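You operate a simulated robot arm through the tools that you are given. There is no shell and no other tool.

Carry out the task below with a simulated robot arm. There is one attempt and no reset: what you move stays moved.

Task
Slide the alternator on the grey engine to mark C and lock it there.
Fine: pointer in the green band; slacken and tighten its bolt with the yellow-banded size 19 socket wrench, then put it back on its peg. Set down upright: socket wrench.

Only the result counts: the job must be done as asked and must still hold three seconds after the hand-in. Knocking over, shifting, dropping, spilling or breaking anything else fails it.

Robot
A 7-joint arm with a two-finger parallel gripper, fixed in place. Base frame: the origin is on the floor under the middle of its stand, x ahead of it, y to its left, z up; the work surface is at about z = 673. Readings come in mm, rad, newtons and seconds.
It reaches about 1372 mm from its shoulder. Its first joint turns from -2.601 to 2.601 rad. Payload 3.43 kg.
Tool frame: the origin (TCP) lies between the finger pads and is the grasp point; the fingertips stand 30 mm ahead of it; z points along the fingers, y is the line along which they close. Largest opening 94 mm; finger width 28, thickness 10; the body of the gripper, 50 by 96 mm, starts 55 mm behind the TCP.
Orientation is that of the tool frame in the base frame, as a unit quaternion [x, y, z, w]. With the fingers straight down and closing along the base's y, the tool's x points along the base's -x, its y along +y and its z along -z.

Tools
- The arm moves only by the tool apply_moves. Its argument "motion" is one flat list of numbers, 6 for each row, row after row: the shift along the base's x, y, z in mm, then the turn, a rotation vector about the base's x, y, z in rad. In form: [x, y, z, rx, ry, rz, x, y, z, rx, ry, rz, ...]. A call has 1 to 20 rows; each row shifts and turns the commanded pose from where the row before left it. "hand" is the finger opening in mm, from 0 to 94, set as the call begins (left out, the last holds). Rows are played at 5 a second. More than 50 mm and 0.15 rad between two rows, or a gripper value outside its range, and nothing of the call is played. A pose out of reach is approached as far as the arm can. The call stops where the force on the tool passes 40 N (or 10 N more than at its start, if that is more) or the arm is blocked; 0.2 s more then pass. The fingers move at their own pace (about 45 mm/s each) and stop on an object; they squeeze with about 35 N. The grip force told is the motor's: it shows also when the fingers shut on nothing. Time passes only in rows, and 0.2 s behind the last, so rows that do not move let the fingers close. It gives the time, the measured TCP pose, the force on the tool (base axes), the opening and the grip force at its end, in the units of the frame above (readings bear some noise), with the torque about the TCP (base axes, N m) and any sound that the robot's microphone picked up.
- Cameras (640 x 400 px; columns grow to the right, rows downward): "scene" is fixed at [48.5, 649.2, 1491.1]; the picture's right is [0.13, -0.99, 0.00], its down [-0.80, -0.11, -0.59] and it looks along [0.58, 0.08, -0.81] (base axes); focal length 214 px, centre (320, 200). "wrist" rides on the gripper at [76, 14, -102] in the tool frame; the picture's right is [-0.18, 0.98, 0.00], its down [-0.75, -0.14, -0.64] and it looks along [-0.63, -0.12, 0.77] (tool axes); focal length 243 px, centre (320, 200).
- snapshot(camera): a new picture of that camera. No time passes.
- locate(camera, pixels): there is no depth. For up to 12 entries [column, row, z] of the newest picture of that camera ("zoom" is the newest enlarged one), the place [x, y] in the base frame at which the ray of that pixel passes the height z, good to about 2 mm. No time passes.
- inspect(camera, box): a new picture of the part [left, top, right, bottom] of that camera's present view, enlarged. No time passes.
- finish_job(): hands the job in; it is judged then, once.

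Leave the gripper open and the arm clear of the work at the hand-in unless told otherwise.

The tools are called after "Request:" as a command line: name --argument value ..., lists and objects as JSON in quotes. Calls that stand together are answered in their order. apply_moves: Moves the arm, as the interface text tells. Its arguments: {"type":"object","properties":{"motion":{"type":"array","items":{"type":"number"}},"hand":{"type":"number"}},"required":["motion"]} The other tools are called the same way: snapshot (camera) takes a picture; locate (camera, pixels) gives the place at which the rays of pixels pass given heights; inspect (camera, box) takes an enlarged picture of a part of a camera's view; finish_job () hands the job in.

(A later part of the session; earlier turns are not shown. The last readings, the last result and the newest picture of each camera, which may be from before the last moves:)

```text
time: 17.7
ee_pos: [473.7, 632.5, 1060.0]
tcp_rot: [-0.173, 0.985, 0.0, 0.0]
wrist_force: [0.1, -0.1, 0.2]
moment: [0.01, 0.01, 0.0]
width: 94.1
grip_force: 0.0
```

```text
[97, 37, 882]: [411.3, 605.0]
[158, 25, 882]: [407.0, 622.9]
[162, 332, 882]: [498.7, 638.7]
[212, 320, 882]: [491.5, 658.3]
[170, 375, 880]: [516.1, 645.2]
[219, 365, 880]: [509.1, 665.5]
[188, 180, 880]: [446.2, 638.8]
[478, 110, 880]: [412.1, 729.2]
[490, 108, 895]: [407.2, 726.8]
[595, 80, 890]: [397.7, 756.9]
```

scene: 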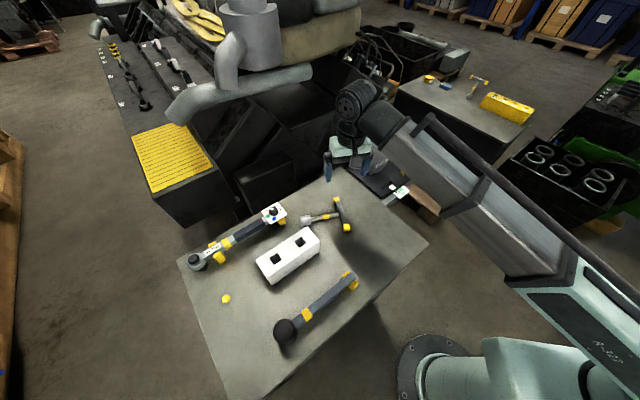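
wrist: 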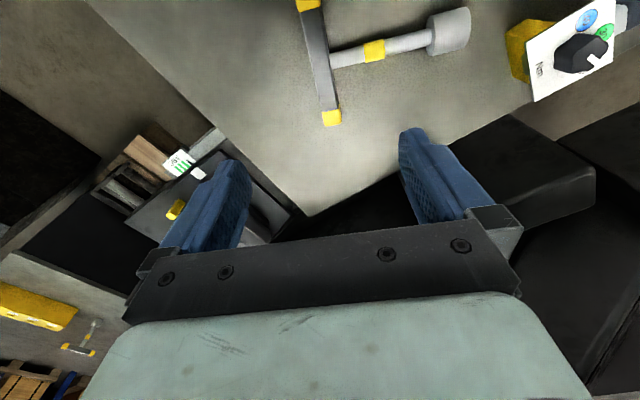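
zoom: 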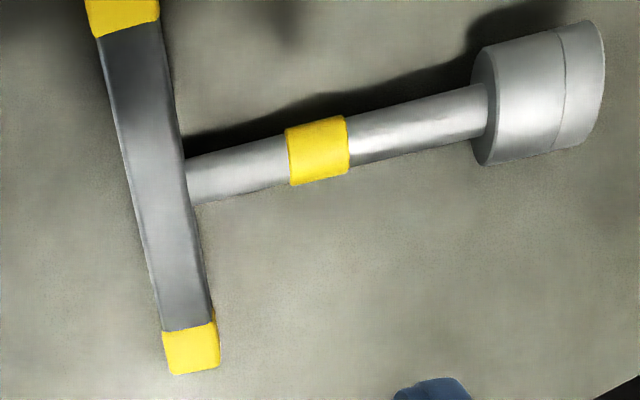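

Bar centre is at about (451, 631), along 21.7 degrees. Before picking, I test with the empty hand whether the arm can do the yaw and the tip to horizontal near a staging spot at (230, 830, 1080).

Request:
apply_moves --motion '[-18.8, 15.2, 1.5, 0, 0, 0.142, -18.8, 15.2, 1.5, 0, 0, 0.142, -18.8, 15.2, 1.5, 0, 0, 0.142, -18.8, 15.2, 1.5, 0, 0, 0.142, -18.8, 15.2, 1.5, 0, 0, 0.142, -18.8, 15.2, 1.5, 0, 0, 0.142, -18.8, 15.2, 1.5, 0, 0, 0.142, -18.8, 15.2, 1.5, 0, 0, 0.142, -18.8, 15.2, 1.5, 0, 0, 0.142, -18.8, 15.2, 1.5, 0, 0, 0.142, -18.8, 15.2, 1.5, 0, 0, 0.142, -18.8, 15.2, 1.5, 0, 0, 0.142, -18.8, 15.2, 1.5, 0, 0, 0.142]'

Request:
apply_moves --motion '[0, 0, 0, 0.0823, -0.1133, 0, 0, 0, 0, 0.0823, -0.1133, 0, 0, 0, 0, 0.0823, -0.1133, 0, 0, 0, 0, 0.0823, -0.1133, 0, 0, 0, 0, 0.0823, -0.1133, 0, 0, 0, 0, 0.0823, -0.1133, 0]'

Request:
snapshot --camera "scene"

```text
time: 20.5
ee_pos: [229.4, 830.0, 1079.6]
tcp_rot: [0.89, -0.456, 0.0, 0.001]
wrist_force: [-0.9, 1.0, 0.3]
moment: [-0.01, 0.05, 0.02]
width: 93.7
grip_force: 0.0
```

```text
time: 21.9
ee_pos: [229.4, 831.5, 1079.3]
tcp_rot: [0.812, -0.416, 0.185, -0.364]
wrist_force: [-0.1, 0.3, 0.0]
moment: [0.02, 0.01, 0.02]
width: 94.1
grip_force: 0.1
```

```text
taken
```

scene: 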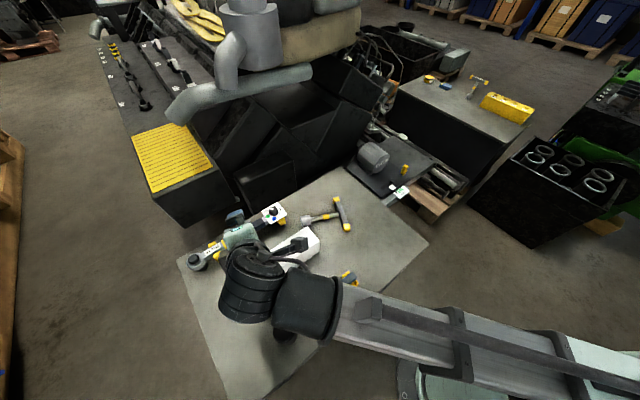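

That works so far. I continue the tip to fully horizontal.

Request:
apply_moves --motion '[0, 0, 0, 0.0823, -0.1133, 0, 0, 0, 0, 0.0823, -0.1133, 0, 0, 0, 0, 0.0823, -0.1133, 0, 0, 0, 0, 0.0823, -0.1133, 0, 0, 0, 0, 0.0823, -0.1133, 0, 0, 0, 0, 0.018, -0.025, 0]'

Request:
snapshot --camera "scene"

Request:
snapshot --camera "wrist"

```text
time: 23.3
ee_pos: [228.9, 830.5, 1079.0]
tcp_rot: [-0.629, 0.322, -0.32, 0.631]
wrist_force: [-0.6, -0.8, 0.6]
moment: [-0.01, 0.02, 0.0]
width: 93.8
grip_force: 0.1
```

```text
taken
```

scene: 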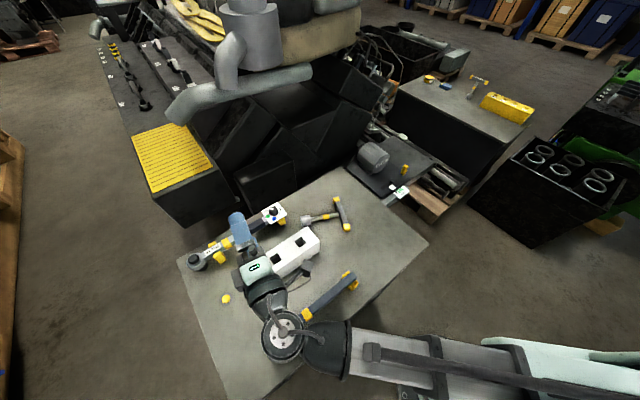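

```text
taken
```

wrist: 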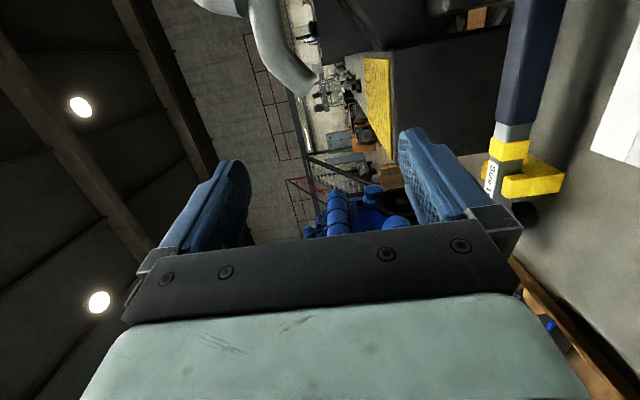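

The full tip is reachable. I reverse it and go back over the lying wrench, this time exactly over the grip point (477, 641), 28 mm from the bar's centre, with the fingers set to close across the bar.

Request:
apply_moves --motion '[0, 0, 0, -0.0823, 0.1133, 0, 0, 0, 0, -0.0823, 0.1133, 0, 0, 0, 0, -0.0823, 0.1133, 0, 0, 0, 0, -0.0823, 0.1133, 0, 0, 0, 0, -0.0823, 0.1133, 0, 0, 0, 0, -0.0823, 0.1133, 0, 0, 0, 0, -0.0823, 0.1133, 0, 0, 0, 0, -0.0823, 0.1133, 0, 0, 0, 0, -0.0823, 0.1133, 0, 0, 0, 0, -0.0823, 0.1133, 0, 0, 0, 0, -0.0823, 0.1133, 0, 0, 0, 0, -0.018, 0.025, 0]'

Request:
apply_moves --motion '[19.05, -14.55, -1.46, 0, 0, -0.1403, 19.05, -14.55, -1.46, 0, 0, -0.1403, 19.05, -14.55, -1.46, 0, 0, -0.1403, 19.05, -14.55, -1.46, 0, 0, -0.1403, 19.05, -14.55, -1.46, 0, 0, -0.1403, 19.05, -14.55, -1.46, 0, 0, -0.1403, 19.05, -14.55, -1.46, 0, 0, -0.1403, 19.05, -14.55, -1.46, 0, 0, -0.1403, 19.05, -14.55, -1.46, 0, 0, -0.1403, 19.05, -14.55, -1.46, 0, 0, -0.1403, 19.05, -14.55, -1.46, 0, 0, -0.1403, 19.05, -14.55, -1.46, 0, 0, -0.1403, 19.05, -14.55, -1.46, 0, 0, -0.1403]'

Request:
snapshot --camera "wrist"

```text
time: 25.9
ee_pos: [229.0, 830.2, 1080.4]
tcp_rot: [0.89, -0.456, -0.001, 0.002]
wrist_force: [0.8, -0.5, -0.1]
moment: [-0.01, -0.01, -0.03]
width: 94.0
grip_force: 0.0
```

```text
time: 28.7
ee_pos: [478.3, 639.4, 1059.4]
tcp_rot: [-0.183, 0.983, 0.001, 0.0]
wrist_force: [0.5, -0.6, -0.4]
moment: [0.0, 0.02, 0.0]
width: 94.1
grip_force: 0.1
```

```text
taken
```

wrist: 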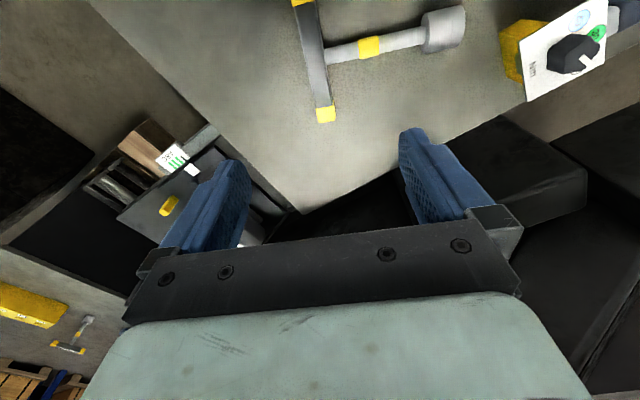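

I descend to z 960 and check the alignment.

Request:
apply_moves --motion '[-0.5, 1, -33, 0, 0, 0, 0, 0, -33, 0, 0, 0, 0, 0, -33, 0, 0, 0]'

Request:
snapshot --camera "wrist"

Request:
inspect --camera "wrist" --box '[250, 0, 420, 170]'

```text
time: 29.5
ee_pos: [477.1, 640.6, 959.7]
tcp_rot: [-0.184, 0.983, 0.001, 0.0]
wrist_force: [-0.5, 0.1, 0.3]
moment: [0.02, -0.01, 0.02]
width: 94.0
grip_force: 0.1
```

```text
taken
```

wrist: 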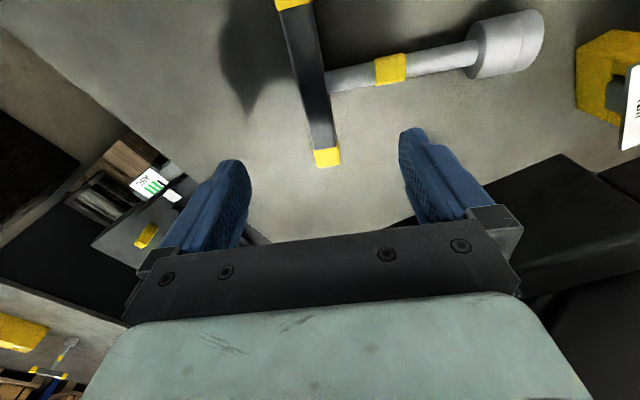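

```text
2.35 times, centred on (335, 85) of wrist
```

zoom: 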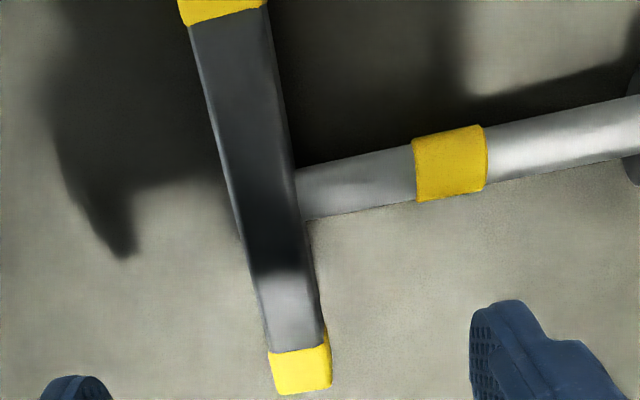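

Request:
locate --camera "zoom" --pixels '[[191, 26, 882], [267, 8, 882], [269, 354, 882], [325, 341, 882], [300, 192, 880], [302, 192, 870], [278, 395, 880], [331, 385, 880]]'

```text
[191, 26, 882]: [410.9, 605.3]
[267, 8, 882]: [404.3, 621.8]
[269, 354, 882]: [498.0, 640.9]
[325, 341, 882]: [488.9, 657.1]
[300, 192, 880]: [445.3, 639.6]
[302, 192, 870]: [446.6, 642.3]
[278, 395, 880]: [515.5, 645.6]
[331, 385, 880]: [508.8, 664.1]
```

I make a small correction, turn +0.018 rad, and descend to z 900, then carefully a bit further while watching the force.

Request:
apply_moves --motion '[-0.5, 1, -20, 0, 0, 0.018, 0, 0, -20, 0, 0, 0, 0, 0, -20, 0, 0, 0]'

Request:
apply_moves --motion '[0, 0, -3, 0, 0, 0, 0, 0, -3, 0, 0, 0]'

Request:
apply_moves --motion '[0, 0, -1.5, 0, 0, 0]'

Request:
snapshot --camera "wrist"

```text
time: 30.3
ee_pos: [476.4, 642.2, 901.9]
tcp_rot: [-0.192, 0.981, 0.001, 0.0]
wrist_force: [-0.6, 0.4, 0.6]
moment: [0.0, 0.0, -0.01]
width: 93.7
grip_force: 0.1
```

```text
time: 30.9
ee_pos: [477.3, 643.0, 894.8]
tcp_rot: [-0.192, 0.981, 0.0, -0.001]
wrist_force: [-1.3, 0.1, 0.4]
moment: [0.02, 0.04, -0.01]
width: 94.0
grip_force: 0.0
```

```text
time: 31.3
ee_pos: [476.1, 642.7, 893.8]
tcp_rot: [-0.193, 0.981, 0.001, 0.0]
wrist_force: [-0.1, -0.1, 0.0]
moment: [0.0, 0.01, -0.01]
width: 93.9
grip_force: 0.1
```

```text
taken
```

wrist: 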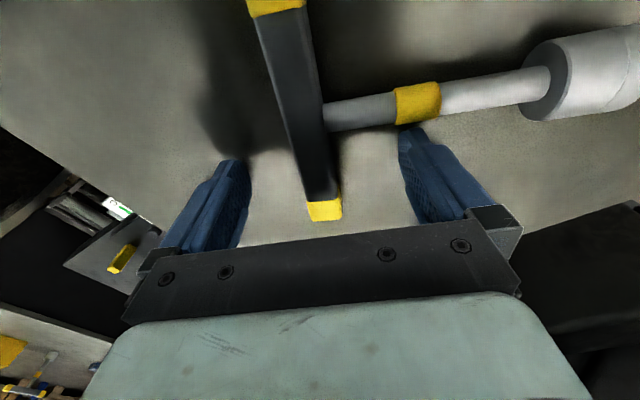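

No contact with the table; the fingers straddle the bar clear of the shaft. I close on the bar.

Request:
apply_moves --motion '[0, 0, 0, 0, 0, 0, 0, 0, 0, 0, 0, 0, 0, 0, 0, 0, 0, 0, 0, 0, 0, 0, 0, 0, 0, 0, 0, 0, 0, 0, 0, 0, 0, 0, 0, 0]' --hand 0

Request:
snapshot --camera "wrist"

```text
time: 32.7
ee_pos: [475.3, 642.9, 893.2]
tcp_rot: [-0.192, 0.981, 0.001, 0.0]
wrist_force: [-0.7, -1.6, 2.5]
moment: [0.31, 0.21, 0.16]
width: 20.5
grip_force: 34.9
```

```text
taken
```

wrist: 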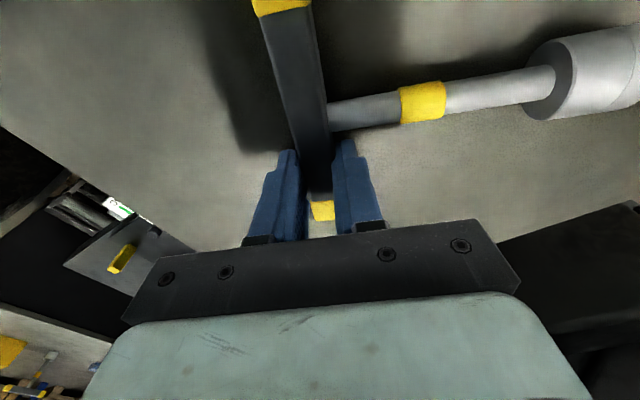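

Gripped (20.5 mm). I lift very gently with ramped small steps.

Request:
apply_moves --motion '[0, 0, 1, 0, 0, 0, 0, 0, 2, 0, 0, 0, 0, 0, 3, 0, 0, 0, 0, 0, 4, 0, 0, 0, 0, 0, 4, 0, 0, 0, 0, 0, 4, 0, 0, 0, 0, 0, 4, 0, 0, 0, 0, 0, 3, 0, 0, 0, 0, 0, 2, 0, 0, 0, 0, 0, 1, 0, 0, 0]'

Request:
snapshot --camera "wrist"

Request:
snapshot --camera "scene"

```text
time: 34.9
ee_pos: [476.2, 642.4, 921.6]
tcp_rot: [-0.193, 0.981, 0.0, 0.0]
wrist_force: [0.0, -0.3, -3.3]
moment: [-0.15, -0.18, -0.02]
width: 19.6
grip_force: 35.1
```

```text
taken
```

wrist: 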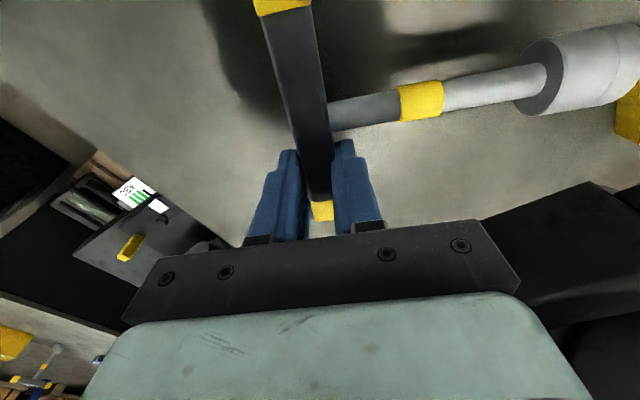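

```text
taken
```

scene: 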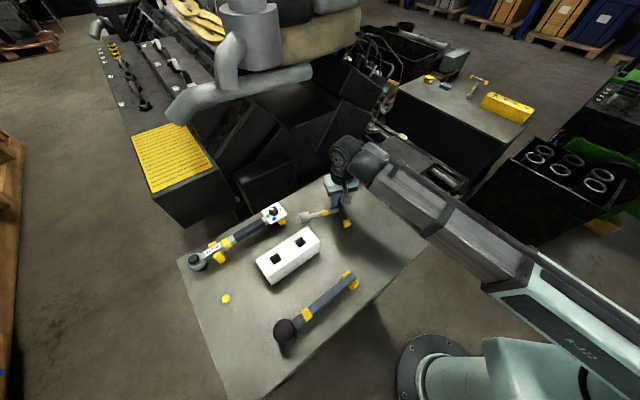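

The wrench holds (3.3 N). I continue lifting gently to about z 1063.

Request:
apply_moves --motion '[0, 0, 2, 0, 0, 0, 0, 0, 5, 0, 0, 0, 0, 0, 8, 0, 0, 0, 0, 0, 8, 0, 0, 0, 0, 0, 8, 0, 0, 0, 0, 0, 8, 0, 0, 0, 0, 0, 8, 0, 0, 0, 0, 0, 8, 0, 0, 0, 0, 0, 8, 0, 0, 0, 0, 0, 8, 0, 0, 0, 0, 0, 8, 0, 0, 0, 0, 0, 8, 0, 0, 0, 0, 0, 8, 0, 0, 0, 0, 0, 8, 0, 0, 0, 0, 0, 8, 0, 0, 0, 0, 0, 8, 0, 0, 0, 0, 0, 8, 0, 0, 0, 0, 0, 8, 0, 0, 0, 0, 0, 5, 0, 0, 0, 0, 0, 2, 0, 0, 0]'

Request:
snapshot --camera "wrist"

```text
time: 39.1
ee_pos: [477.7, 641.6, 1063.0]
tcp_rot: [-0.193, 0.981, -0.001, 0.0]
wrist_force: [-0.1, 0.1, -3.2]
moment: [-0.18, -0.14, -0.01]
width: 19.6
grip_force: 35.3
```

```text
taken
```

wrist: 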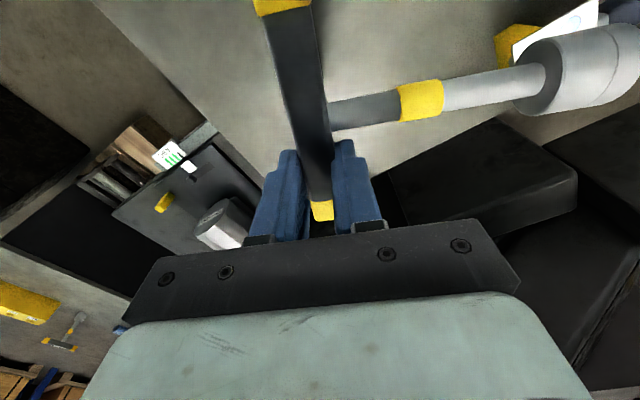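

The hold is stable. I carry it slowly, with ramped steps, towards (120, 890, 1090), while turning the hand by about 1.81 rad in total. First half now.

Request:
apply_moves --motion '[-2.98, 2.07, 0.22, 0, 0, 0.0151, -5.95, 4.13, 0.45, 0, 0, 0.0302, -8.93, 6.2, 0.68, 0, 0, 0.0452, -11.9, 8.27, 0.9, 0, 0, 0.0603, -11.9, 8.27, 0.9, 0, 0, 0.0603, -11.9, 8.27, 0.9, 0, 0, 0.0603, -11.9, 8.27, 0.9, 0, 0, 0.0603, -11.9, 8.27, 0.9, 0, 0, 0.0603, -11.9, 8.27, 0.9, 0, 0, 0.0603, -11.9, 8.27, 0.9, 0, 0, 0.0603, -11.9, 8.27, 0.9, 0, 0, 0.0603, -11.9, 8.27, 0.9, 0, 0, 0.0603, -11.9, 8.27, 0.9, 0, 0, 0.0603, -11.9, 8.27, 0.9, 0, 0, 0.0603, -11.9, 8.27, 0.9, 0, 0, 0.0603, -8.93, 6.2, 0.68, 0, 0, 0.0452, -5.95, 4.13, 0.45, 0, 0, 0.0302, -2.98, 2.07, 0.22, 0, 0, 0.0151]'

Request:
snapshot --camera "wrist"

```text
time: 42.9
ee_pos: [298.5, 768.2, 1078.0]
tcp_rot: [-0.603, 0.798, 0.001, 0.0]
wrist_force: [-0.2, 0.4, -3.2]
moment: [0.01, -0.23, -0.02]
width: 19.7
grip_force: 35.0
```

```text
taken
```

wrist: 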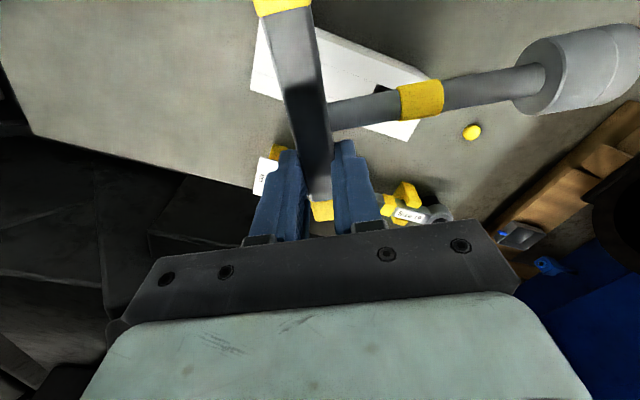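

The wrench stays firm in the hand. Second half of the carry.

Request:
apply_moves --motion '[-2.98, 2.07, 0.22, 0, 0, 0.0151, -5.95, 4.13, 0.45, 0, 0, 0.0302, -8.93, 6.2, 0.68, 0, 0, 0.0452, -11.9, 8.27, 0.9, 0, 0, 0.0603, -11.9, 8.27, 0.9, 0, 0, 0.0603, -11.9, 8.27, 0.9, 0, 0, 0.0603, -11.9, 8.27, 0.9, 0, 0, 0.0603, -11.9, 8.27, 0.9, 0, 0, 0.0603, -11.9, 8.27, 0.9, 0, 0, 0.0603, -11.9, 8.27, 0.9, 0, 0, 0.0603, -11.9, 8.27, 0.9, 0, 0, 0.0603, -11.9, 8.27, 0.9, 0, 0, 0.0603, -11.9, 8.27, 0.9, 0, 0, 0.0603, -11.9, 8.27, 0.9, 0, 0, 0.0603, -11.9, 8.27, 0.9, 0, 0, 0.0603, -8.93, 6.2, 0.68, 0, 0, 0.0452, -5.95, 4.13, 0.45, 0, 0, 0.0302, -2.98, 2.07, 0.22, 0, 0, 0.0151]'

Request:
snapshot --camera "wrist"

Request:
snapshot --camera "scene"

```text
time: 46.7
ee_pos: [119.5, 891.5, 1091.2]
tcp_rot: [0.89, -0.455, 0.0, 0.001]
wrist_force: [0.0, 0.4, -2.8]
moment: [0.21, -0.13, 0.01]
width: 19.7
grip_force: 34.6
```

```text
taken
```

wrist: 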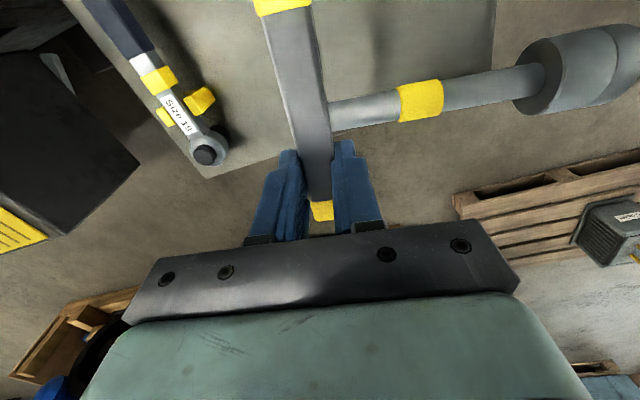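

```text
taken
```

scene: 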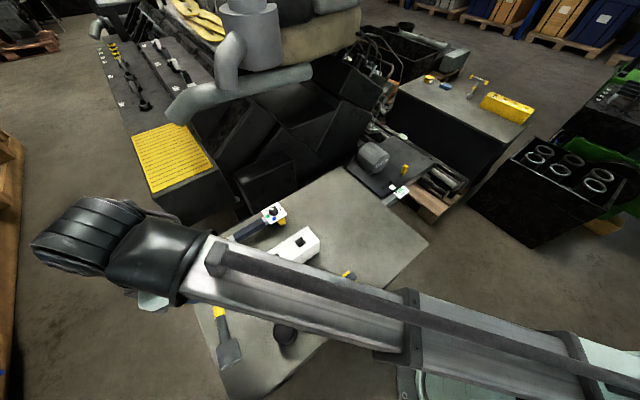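

Now I tip the hand slowly about the axis at -54 degrees so that the socket swings down. I do all of it in ramped small turns.

Request:
apply_moves --motion '[0, 0, 0, 0.01758, -0.0243, 0, 0, 0, 0, 0.03516, -0.0486, 0, 0, 0, 0, 0.05274, -0.0729, 0, 0, 0, 0, 0.05913, -0.08173, 0, 0, 0, 0, 0.05913, -0.08173, 0, 0, 0, 0, 0.05913, -0.08173, 0, 0, 0, 0, 0.05274, -0.0729, 0, 0, 0, 0, 0.03516, -0.0486, 0, 0, 0, 0, 0.01758, -0.0243, 0]'

Request:
snapshot --camera "wrist"

Request:
snapshot --camera "scene"

```text
time: 48.7
ee_pos: [118.6, 892.3, 1090.3]
tcp_rot: [0.842, -0.431, 0.147, -0.29]
wrist_force: [-0.3, 0.3, -3.3]
moment: [0.11, -0.04, 0.0]
width: 19.5
grip_force: 35.2
```

```text
taken
```

wrist: 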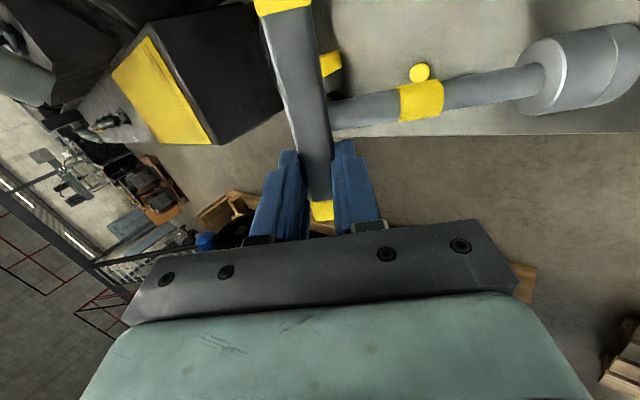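

```text
taken
```

scene: 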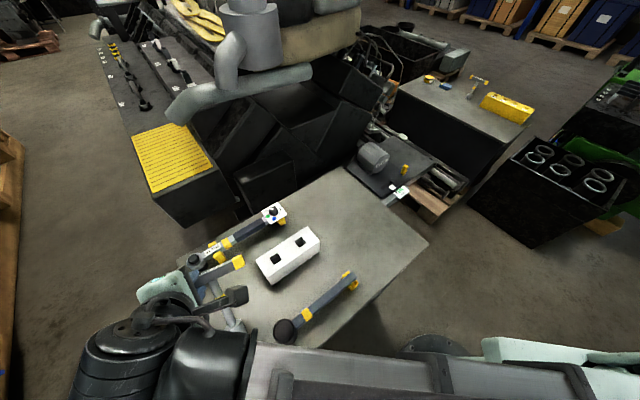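

Good so far (0.66 rad). I do the remaining 0.91 rad.

Request:
apply_moves --motion '[0, 0, 0, 0.01758, -0.0243, 0, 0, 0, 0, 0.03516, -0.0486, 0, 0, 0, 0, 0.05274, -0.0729, 0, 0, 0, 0, 0.0535, -0.07395, 0, 0, 0, 0, 0.0535, -0.07395, 0, 0, 0, 0, 0.0535, -0.07395, 0, 0, 0, 0, 0.0535, -0.07395, 0, 0, 0, 0, 0.0535, -0.07395, 0, 0, 0, 0, 0.0535, -0.07395, 0, 0, 0, 0, 0.05274, -0.0729, 0, 0, 0, 0, 0.03516, -0.0486, 0, 0, 0, 0, 0.01758, -0.0243, 0]'

Request:
snapshot --camera "wrist"

Request:
snapshot --camera "scene"

Request:
inspect --camera "scene" --box '[140, 200, 300, 370]'

```text
time: 51.3
ee_pos: [120.4, 891.2, 1090.2]
tcp_rot: [-0.63, 0.322, -0.321, 0.63]
wrist_force: [0.1, -0.6, -3.2]
moment: [0.01, 0.07, -0.02]
width: 19.4
grip_force: 35.5
```

```text
taken
```

wrist: 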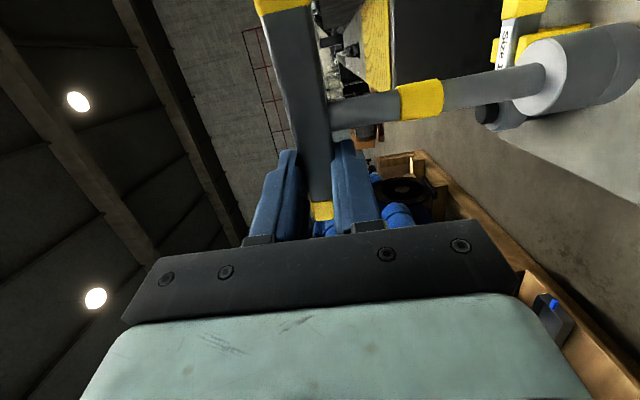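

```text
taken
```

scene: 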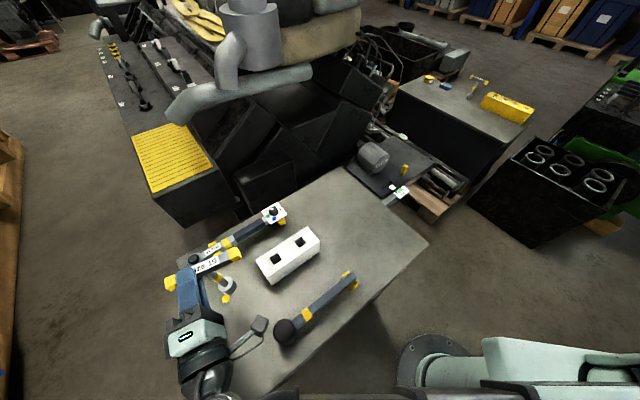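

```text
2.35 times, centred on (220, 285) of scene
```

zoom: 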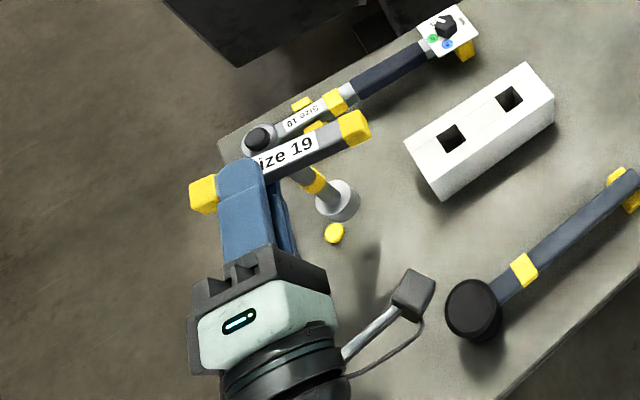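

The wrench is upright in the hand and the peg is visible at scene-zoom (334,233). I measure the socket, the shaft and the peg.

Request:
inspect --camera "scene" --box '[180, 240, 250, 310]'

Request:
inspect --camera "wrist" --box '[250, 0, 640, 245]'

```text
5.71 times, centred on (215, 275) of scene
```

zoom: 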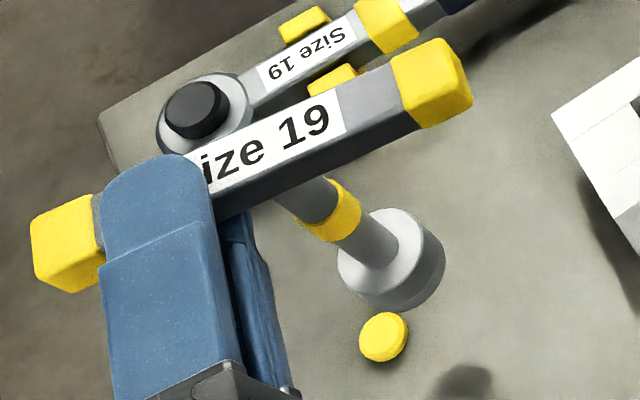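

```text
1.63 times, centred on (445, 122) of wrist
```

zoom: 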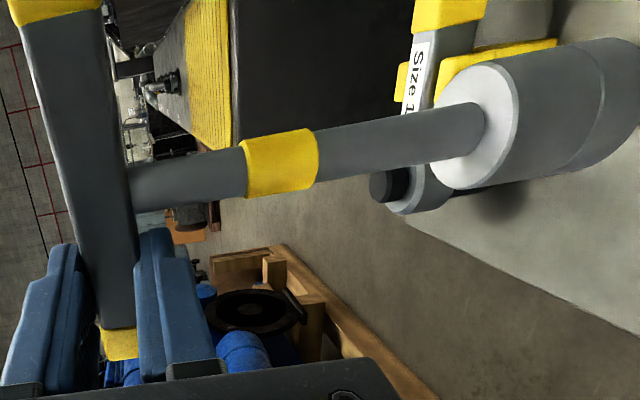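

Request:
locate --camera "zoom" --pixels '[[445, 122, 1000]]'

Request:
inspect --camera "scene" --box '[180, 240, 250, 310]'

Request:
locate --camera "scene" --pixels '[[226.2, 298.6, 860], [226.2, 298.6, 870], [226.2, 298.6, 880], [225.7, 283.8, 970], [225.7, 283.8, 980], [225.7, 283.8, 990]]'

Request:
locate --camera "wrist" --pixels '[[540, 98, 970], [540, 98, 980], [540, 98, 990]]'

```text
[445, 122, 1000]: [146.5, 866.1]
```

```text
5.71 times, centred on (215, 275) of scene
```

zoom: 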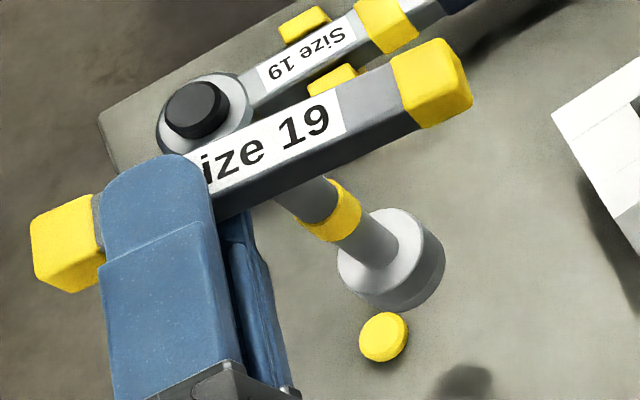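

```text
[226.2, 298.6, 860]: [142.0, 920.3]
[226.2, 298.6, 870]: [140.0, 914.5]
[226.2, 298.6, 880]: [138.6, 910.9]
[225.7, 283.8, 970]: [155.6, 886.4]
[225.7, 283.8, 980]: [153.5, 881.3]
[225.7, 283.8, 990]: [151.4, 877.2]
```

```text
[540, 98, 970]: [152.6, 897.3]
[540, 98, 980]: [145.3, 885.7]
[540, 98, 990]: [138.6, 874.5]
```

The socket is at about (153.5, 881.4) and the peg at about (139.7, 918). I shift the wrench gently by (-13.8, +36.6) to stand over the peg.

Request:
apply_moves --motion '[-0.7, 1.87, 0, 0, 0, 0, -1.76, 4.68, 0, 0, 0, 0, -2.82, 7.49, 0, 0, 0, 0, -3.24, 8.52, 0, 0, 0, 0, -2.82, 7.49, 0, 0, 0, 0, -1.76, 4.68, 0, 0, 0, 0, -0.7, 1.87, 0, 0, 0, 0]'

Request:
snapshot --camera "scene"

Request:
inspect --camera "scene" --box '[180, 240, 250, 310]'

Request:
inspect --camera "wrist" --box '[400, 0, 640, 200]'

```text
time: 52.9
ee_pos: [106.2, 929.0, 1090.1]
tcp_rot: [-0.63, 0.322, -0.321, 0.63]
wrist_force: [0.8, 1.0, -2.7]
moment: [0.03, 0.14, -0.02]
width: 19.7
grip_force: 34.6
```

```text
taken
```

scene: 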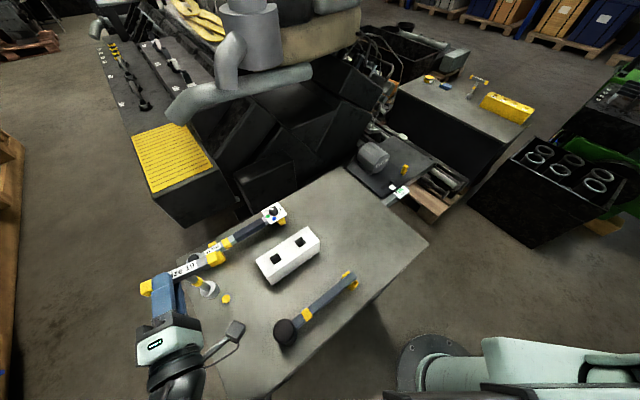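

```text
5.71 times, centred on (215, 275) of scene
```

zoom: 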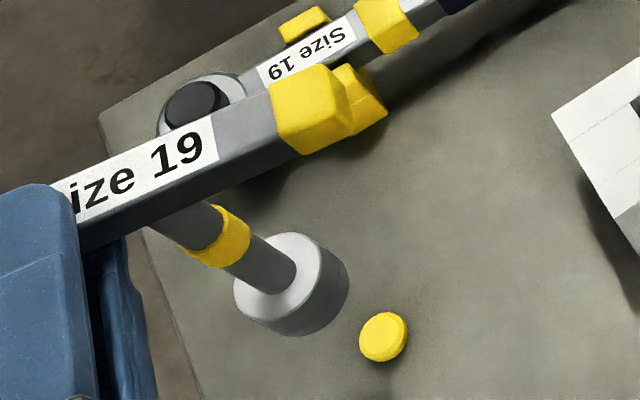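

```text
2.00 times, centred on (520, 100) of wrist
```

zoom: 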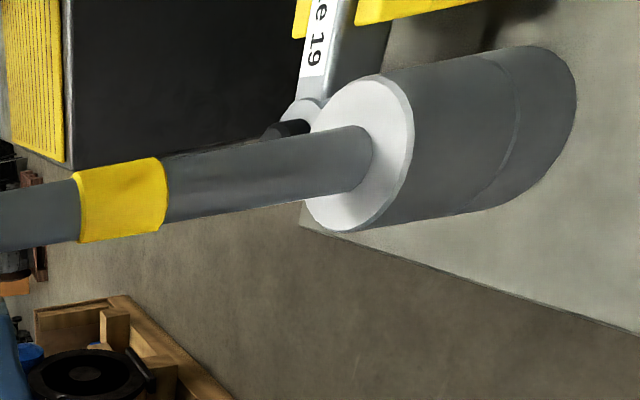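

Request:
locate --camera "scene" --pixels '[[207.8, 288.5, 970], [207.8, 288.5, 980], [207.8, 288.5, 990], [226.2, 299, 860], [226.2, 299, 865], [226.2, 299, 870]]'

```text
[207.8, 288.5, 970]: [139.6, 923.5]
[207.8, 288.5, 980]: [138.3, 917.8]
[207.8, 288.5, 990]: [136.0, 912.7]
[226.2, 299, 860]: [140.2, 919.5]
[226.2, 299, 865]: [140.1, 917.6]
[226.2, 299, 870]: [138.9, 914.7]
```

Socket and peg agree within 2 mm. I lower 70 mm gently.

Request:
apply_moves --motion '[0, 0, -3, 0, 0, 0, 0, 0, -6, 0, 0, 0, 0, 0, -9, 0, 0, 0, 0, 0, -10, 0, 0, 0, 0, 0, -10, 0, 0, 0, 0, 0, -10, 0, 0, 0, 0, 0, -9, 0, 0, 0, 0, 0, -6, 0, 0, 0, 0, 0, -4, 0, 0, 0, 0, 0, -3, 0, 0, 0]'

Request:
inspect --camera "scene" --box '[180, 240, 250, 310]'

Request:
inspect --camera "wrist" --box '[400, 0, 640, 200]'

```text
time: 55.1
ee_pos: [106.2, 929.0, 1019.6]
tcp_rot: [-0.629, 0.323, -0.32, 0.63]
wrist_force: [0.6, 1.1, -2.6]
moment: [0.04, 0.13, -0.03]
width: 19.5
grip_force: 35.5
```

```text
5.71 times, centred on (215, 275) of scene
```

zoom: 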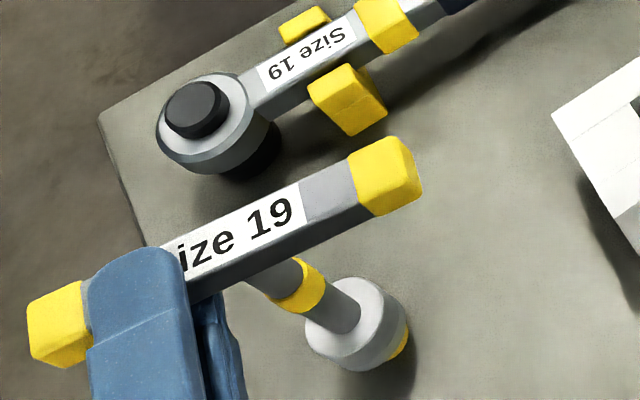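

```text
2.00 times, centred on (520, 100) of wrist
```

zoom: 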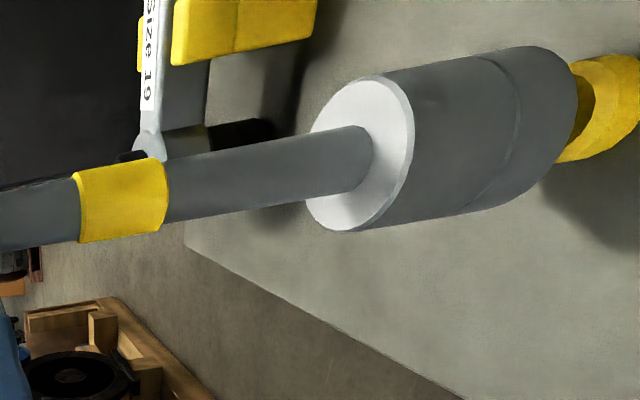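

The peg shows just under the socket in the wrist view, aligned within about 1 mm. I lower in small steps while watching the force.

Request:
apply_moves --motion '[0, 0, -1, 0, 0, 0, 0, 0, -2, 0, 0, 0, 0, 0, -2, 0, 0, 0]'

Request:
apply_moves --motion '[0, 0, -1, 0, 0, 0, 0, 0, -2, 0, 0, 0]'

Request:
inspect --camera "wrist" --box '[400, 0, 640, 200]'

```text
time: 55.9
ee_pos: [105.5, 927.5, 1015.8]
tcp_rot: [0.631, -0.322, 0.321, -0.629]
wrist_force: [-0.7, 0.5, -2.7]
moment: [0.02, 0.15, 0.01]
width: 19.5
grip_force: 34.7
```

```text
time: 56.5
ee_pos: [106.1, 927.2, 1013.5]
tcp_rot: [-0.629, 0.322, -0.321, 0.63]
wrist_force: [0.4, -0.7, -3.0]
moment: [0.01, 0.11, -0.01]
width: 19.4
grip_force: 35.5
```

```text
2.00 times, centred on (520, 100) of wrist
```

zoom: 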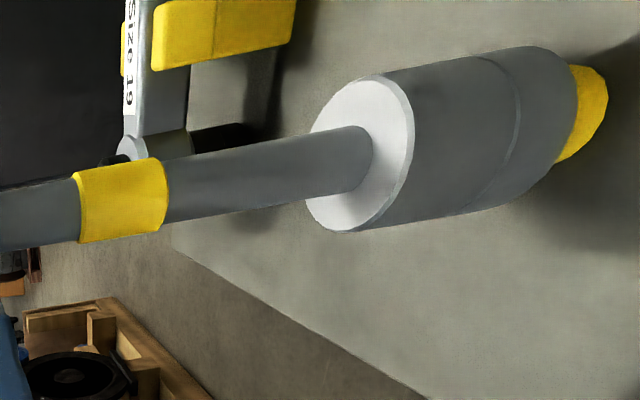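

No contact force yet; the peg is disappearing into the socket. I continue.

Request:
apply_moves --motion '[0, 0, -1, 0, 0, 0, 0, 0, -2, 0, 0, 0, 0, 0, -1, 0, 0, 0]'

Request:
apply_moves --motion '[0, 0, -1, 0, 0, 0, 0, 0, -1, 0, 0, 0, 0, 0, -1, 0, 0, 0]'

Request:
inspect --camera "wrist" --box '[400, 0, 640, 200]'

```text
time: 57.3
ee_pos: [105.7, 928.9, 1008.5]
tcp_rot: [0.63, -0.323, 0.321, -0.629]
wrist_force: [-0.3, 0.3, -3.1]
moment: [0.08, 0.09, -0.01]
width: 19.7
grip_force: 35.2
```

```text
time: 58.1
ee_pos: [105.0, 927.2, 1005.8]
tcp_rot: [0.63, -0.322, 0.321, -0.629]
wrist_force: [-0.2, 0.5, -2.8]
moment: [0.03, 0.1, 0.0]
width: 19.7
grip_force: 35.1
```

```text
2.00 times, centred on (520, 100) of wrist
```

zoom: 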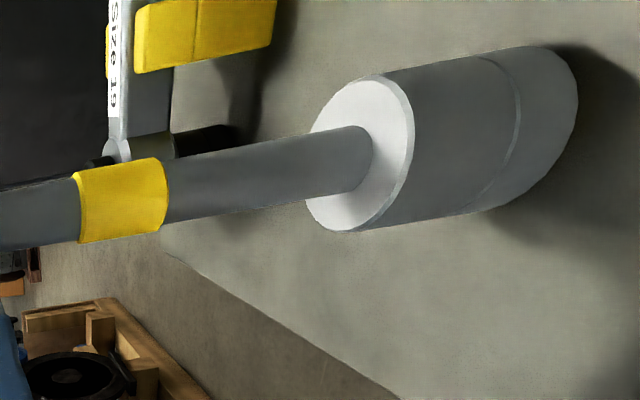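

The peg is hidden inside the socket. I keep lowering 1 mm at a time until it rests.

Request:
apply_moves --motion '[0, 0, -1, 0, 0, 0, 0, 0, -1, 0, 0, 0]'

Request:
apply_moves --motion '[0, 0, -1, 0, 0, 0]'

Request:
apply_moves --motion '[0, 0, -1, 0, 0, 0]'

```text
time: 58.7
ee_pos: [106.1, 928.5, 1002.4]
tcp_rot: [-0.63, 0.322, -0.32, 0.63]
wrist_force: [-0.2, 1.1, -4.2]
moment: [0.03, 0.1, -0.03]
width: 19.6
grip_force: 35.3
```

```text
time: 59.1
ee_pos: [105.3, 927.8, 1002.8]
tcp_rot: [-0.629, 0.322, -0.321, 0.631]
wrist_force: [0.6, 0.0, -3.5]
moment: [0.03, 0.14, -0.03]
width: 19.6
grip_force: 35.2
```

```text
time: 59.5
ee_pos: [107.1, 929.4, 1001.9]
tcp_rot: [0.631, -0.322, 0.321, -0.629]
wrist_force: [0.0, 0.4, -3.3]
moment: [0.05, 0.05, 0.0]
width: 19.6
grip_force: 34.9
```

Request:
apply_moves --motion '[0, 0, -1, 0, 0, 0]'

Request:
apply_moves --motion '[0, 0, -1, 0, 0, 0]'

Request:
inspect --camera "wrist" --box '[400, 0, 640, 200]'

```text
time: 59.9
ee_pos: [104.5, 928.4, 1000.7]
tcp_rot: [0.63, -0.323, 0.321, -0.63]
wrist_force: [0.0, 0.3, -3.4]
moment: [0.02, 0.12, -0.04]
width: 19.6
grip_force: 35.2
```

```text
time: 60.3
ee_pos: [105.5, 928.2, 999.3]
tcp_rot: [-0.629, 0.321, -0.321, 0.631]
wrist_force: [-1.0, 0.4, 0.4]
moment: [0.01, 0.05, -0.02]
width: 19.7
grip_force: 35.2
```

```text
2.00 times, centred on (520, 100) of wrist
```

zoom: 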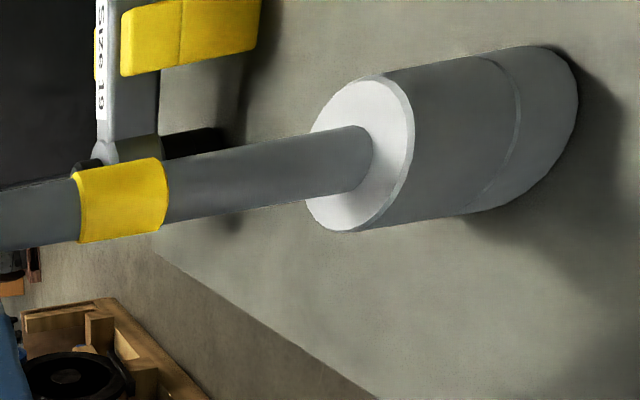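

The force changed from -3.4 N to +0.4 N: the wrench rests on the table over its peg. I open the fingers moderately.

Request:
apply_moves --motion '[0, 0, 0, 0, 0, 0, 0, 0, 0, 0, 0, 0, 0, 0, 0, 0, 0, 0]' --hand 45

Request:
snapshot --camera "wrist"

Request:
inspect --camera "scene" --box '[150, 220, 270, 320]'

```text
time: 61.1
ee_pos: [104.8, 928.5, 1000.0]
tcp_rot: [0.63, -0.323, 0.321, -0.629]
wrist_force: [0.8, -0.5, -0.3]
moment: [0.0, -0.03, -0.01]
width: 45.0
grip_force: 0.1
```

```text
taken
```

wrist: 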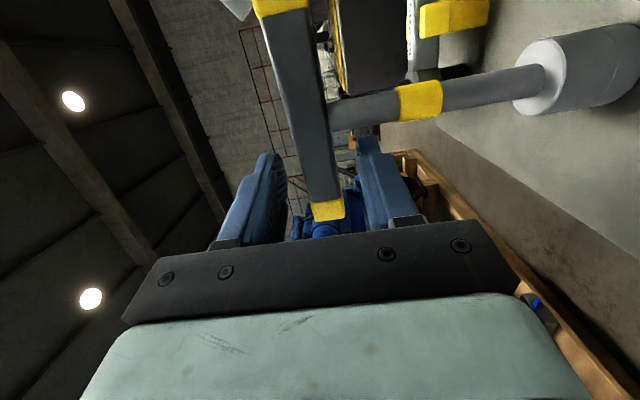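

```text
4.00 times, centred on (210, 270) of scene
```

zoom: 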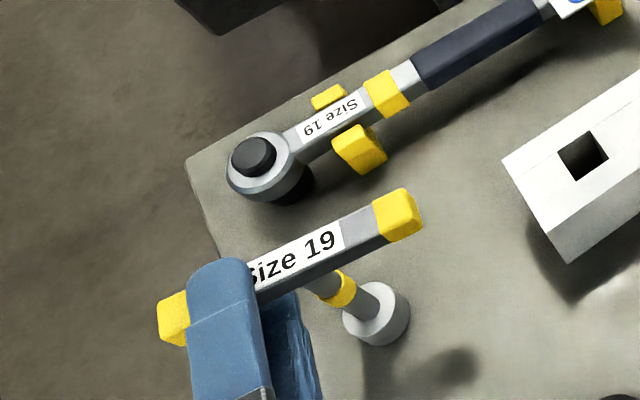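

The wrench stands by itself on the peg. I retreat straight back along the hand's axis (towards 216 degrees) by 90 mm.

Request:
apply_moves --motion '[-4.05, -2.94, 0, 0, 0, 0, -8.09, -5.88, 0, 0, 0, 0, -12.1, -8.82, 0, 0, 0, 0, -12.1, -8.82, 0, 0, 0, 0, -12.1, -8.82, 0, 0, 0, 0, -12.1, -8.82, 0, 0, 0, 0, -12.1, -8.82, 0, 0, 0, 0]'

Request:
snapshot --camera "wrist"

Request:
snapshot --camera "scene"

```text
time: 62.7
ee_pos: [32.8, 874.8, 1000.6]
tcp_rot: [-0.629, 0.323, -0.321, 0.63]
wrist_force: [-0.1, -0.4, -0.7]
moment: [0.01, 0.03, -0.03]
width: 45.1
grip_force: 0.0
```

```text
taken
```

wrist: 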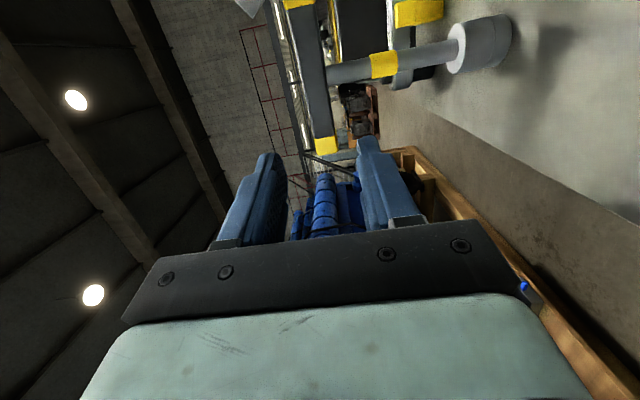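

```text
taken
```

scene: 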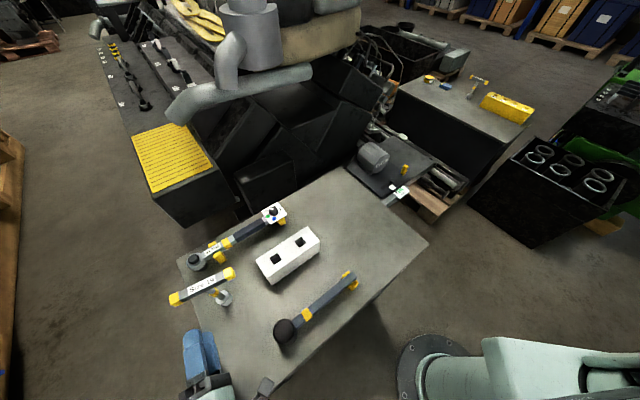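

The wrench stands upright on its peg. I raise the empty hand, then tip it back to vertical.

Request:
apply_moves --motion '[0, 0, 40, 0, 0, 0, 0, 0, 40, 0, 0, 0, 0, 0, 40, 0, 0, 0, 0, 0, 0, -0.0837, 0.1157, 0, 0, 0, 0, -0.0837, 0.1157, 0, 0, 0, 0, -0.0837, 0.1157, 0, 0, 0, 0, -0.0837, 0.1157, 0, 0, 0, 0, -0.0837, 0.1157, 0, 0, 0, 0, -0.0837, 0.1157, 0, 0, 0, 0, -0.0837, 0.1157, 0, 0, 0, 0, -0.0837, 0.1157, 0, 0, 0, 0, -0.0837, 0.1157, 0, 0, 0, 0, -0.0837, 0.1157, 0, 0, 0, 0, -0.0837, 0.1157, 0]' --hand 94

Request:
snapshot --camera "wrist"

```text
time: 65.7
ee_pos: [33.7, 875.3, 1120.8]
tcp_rot: [0.89, -0.456, -0.001, 0.002]
wrist_force: [0.7, 0.4, 0.3]
moment: [0.04, 0.03, 0.03]
width: 93.9
grip_force: 0.1
```

```text
taken
```

wrist: 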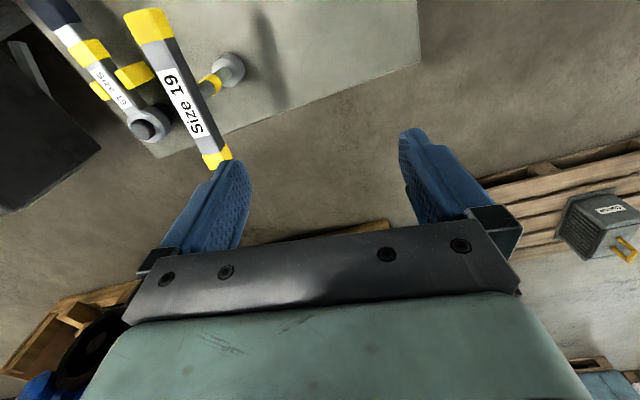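

I move over the wrench's centre at (140, 918) and check the bar's position.

Request:
apply_moves --motion '[35.4, 14.2, 0, 0, 0, 0, 35.4, 14.2, 0, 0, 0, 0, 35.4, 14.2, -10, 0, 0, 0]'

Request:
snapshot --camera "wrist"

Request:
inspect --camera "wrist" --box '[250, 10, 400, 190]'

```text
time: 66.5
ee_pos: [139.2, 919.3, 1110.0]
tcp_rot: [0.89, -0.455, -0.001, 0.001]
wrist_force: [-0.5, 0.7, -0.1]
moment: [0.0, -0.02, 0.0]
width: 93.7
grip_force: 0.1
```

```text
taken
```

wrist: 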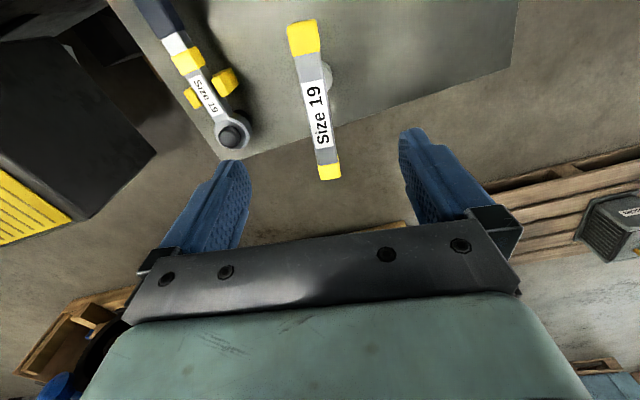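

```text
2.22 times, centred on (325, 100) of wrist
```

zoom: 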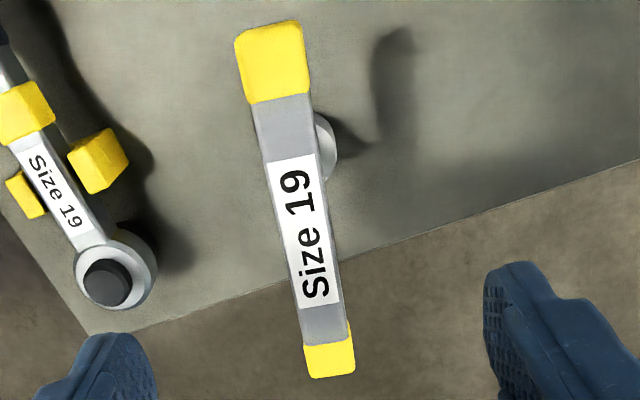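

Request:
locate --camera "zoom" --pixels '[[247, 103, 1010], [310, 93, 1010], [303, 345, 1010], [347, 337, 1010], [236, 35, 1010], [302, 22, 1010], [312, 379, 1010], [354, 374, 1010], [304, 236, 1010]]'

```text
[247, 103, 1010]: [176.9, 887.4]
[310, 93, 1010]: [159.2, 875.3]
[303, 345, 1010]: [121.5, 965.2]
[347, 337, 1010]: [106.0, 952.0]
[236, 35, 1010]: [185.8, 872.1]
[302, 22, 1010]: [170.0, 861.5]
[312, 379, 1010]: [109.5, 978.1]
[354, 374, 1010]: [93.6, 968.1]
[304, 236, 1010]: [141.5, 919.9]
```

The bar's centre reads (140.3, 920) along 125.5 degrees, matching the hand. I descend to z 1001 and close.

Request:
apply_moves --motion '[0.8, 0.3, -25, 0, 0, 0, 0, 0, -25, 0, 0, 0, 0, 0, -25, 0, 0, 0, 0, 0, -20, 0, 0, 0, 0, 0, -14, 0, 0, 0]'

Request:
snapshot --camera "wrist"

```text
time: 67.7
ee_pos: [139.2, 918.7, 1002.6]
tcp_rot: [0.89, -0.456, 0.0, 0.001]
wrist_force: [-0.1, -0.3, 0.4]
moment: [0.03, 0.02, -0.01]
width: 94.0
grip_force: 0.0
```

```text
taken
```

wrist: 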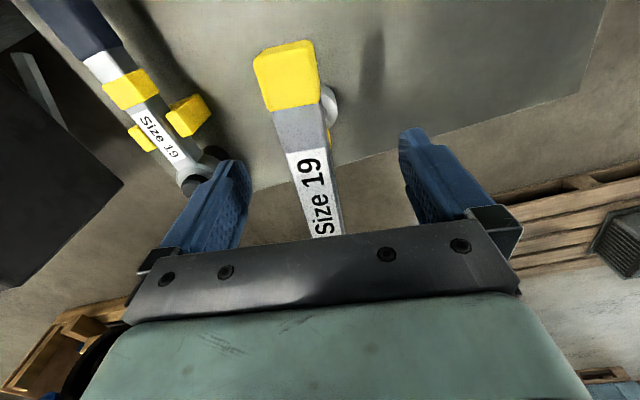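

Request:
apply_moves --motion '[0, 0, 0, 0, 0, 0, 0, 0, 0, 0, 0, 0, 0, 0, 0, 0, 0, 0, 0, 0, 0, 0, 0, 0, 0, 0, 0, 0, 0, 0, 0, 0, 0, 0, 0, 0]' --hand 0

Request:
snapshot --camera "wrist"

```text
time: 69.1
ee_pos: [139.2, 918.7, 1000.4]
tcp_rot: [0.89, -0.456, 0.0, 0.001]
wrist_force: [1.2, 0.9, 0.6]
moment: [0.02, -0.12, 0.03]
width: 23.8
grip_force: 35.2
```

```text
taken
```

wrist: 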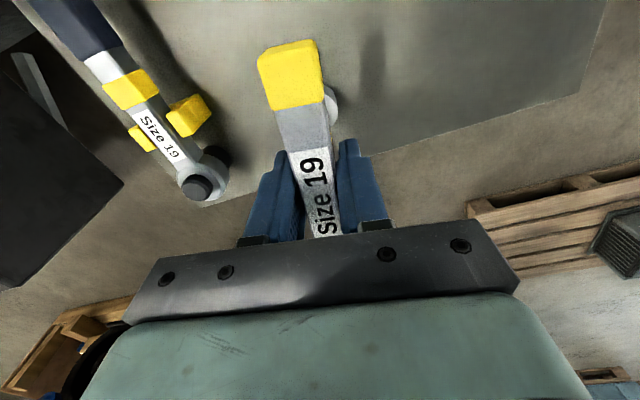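

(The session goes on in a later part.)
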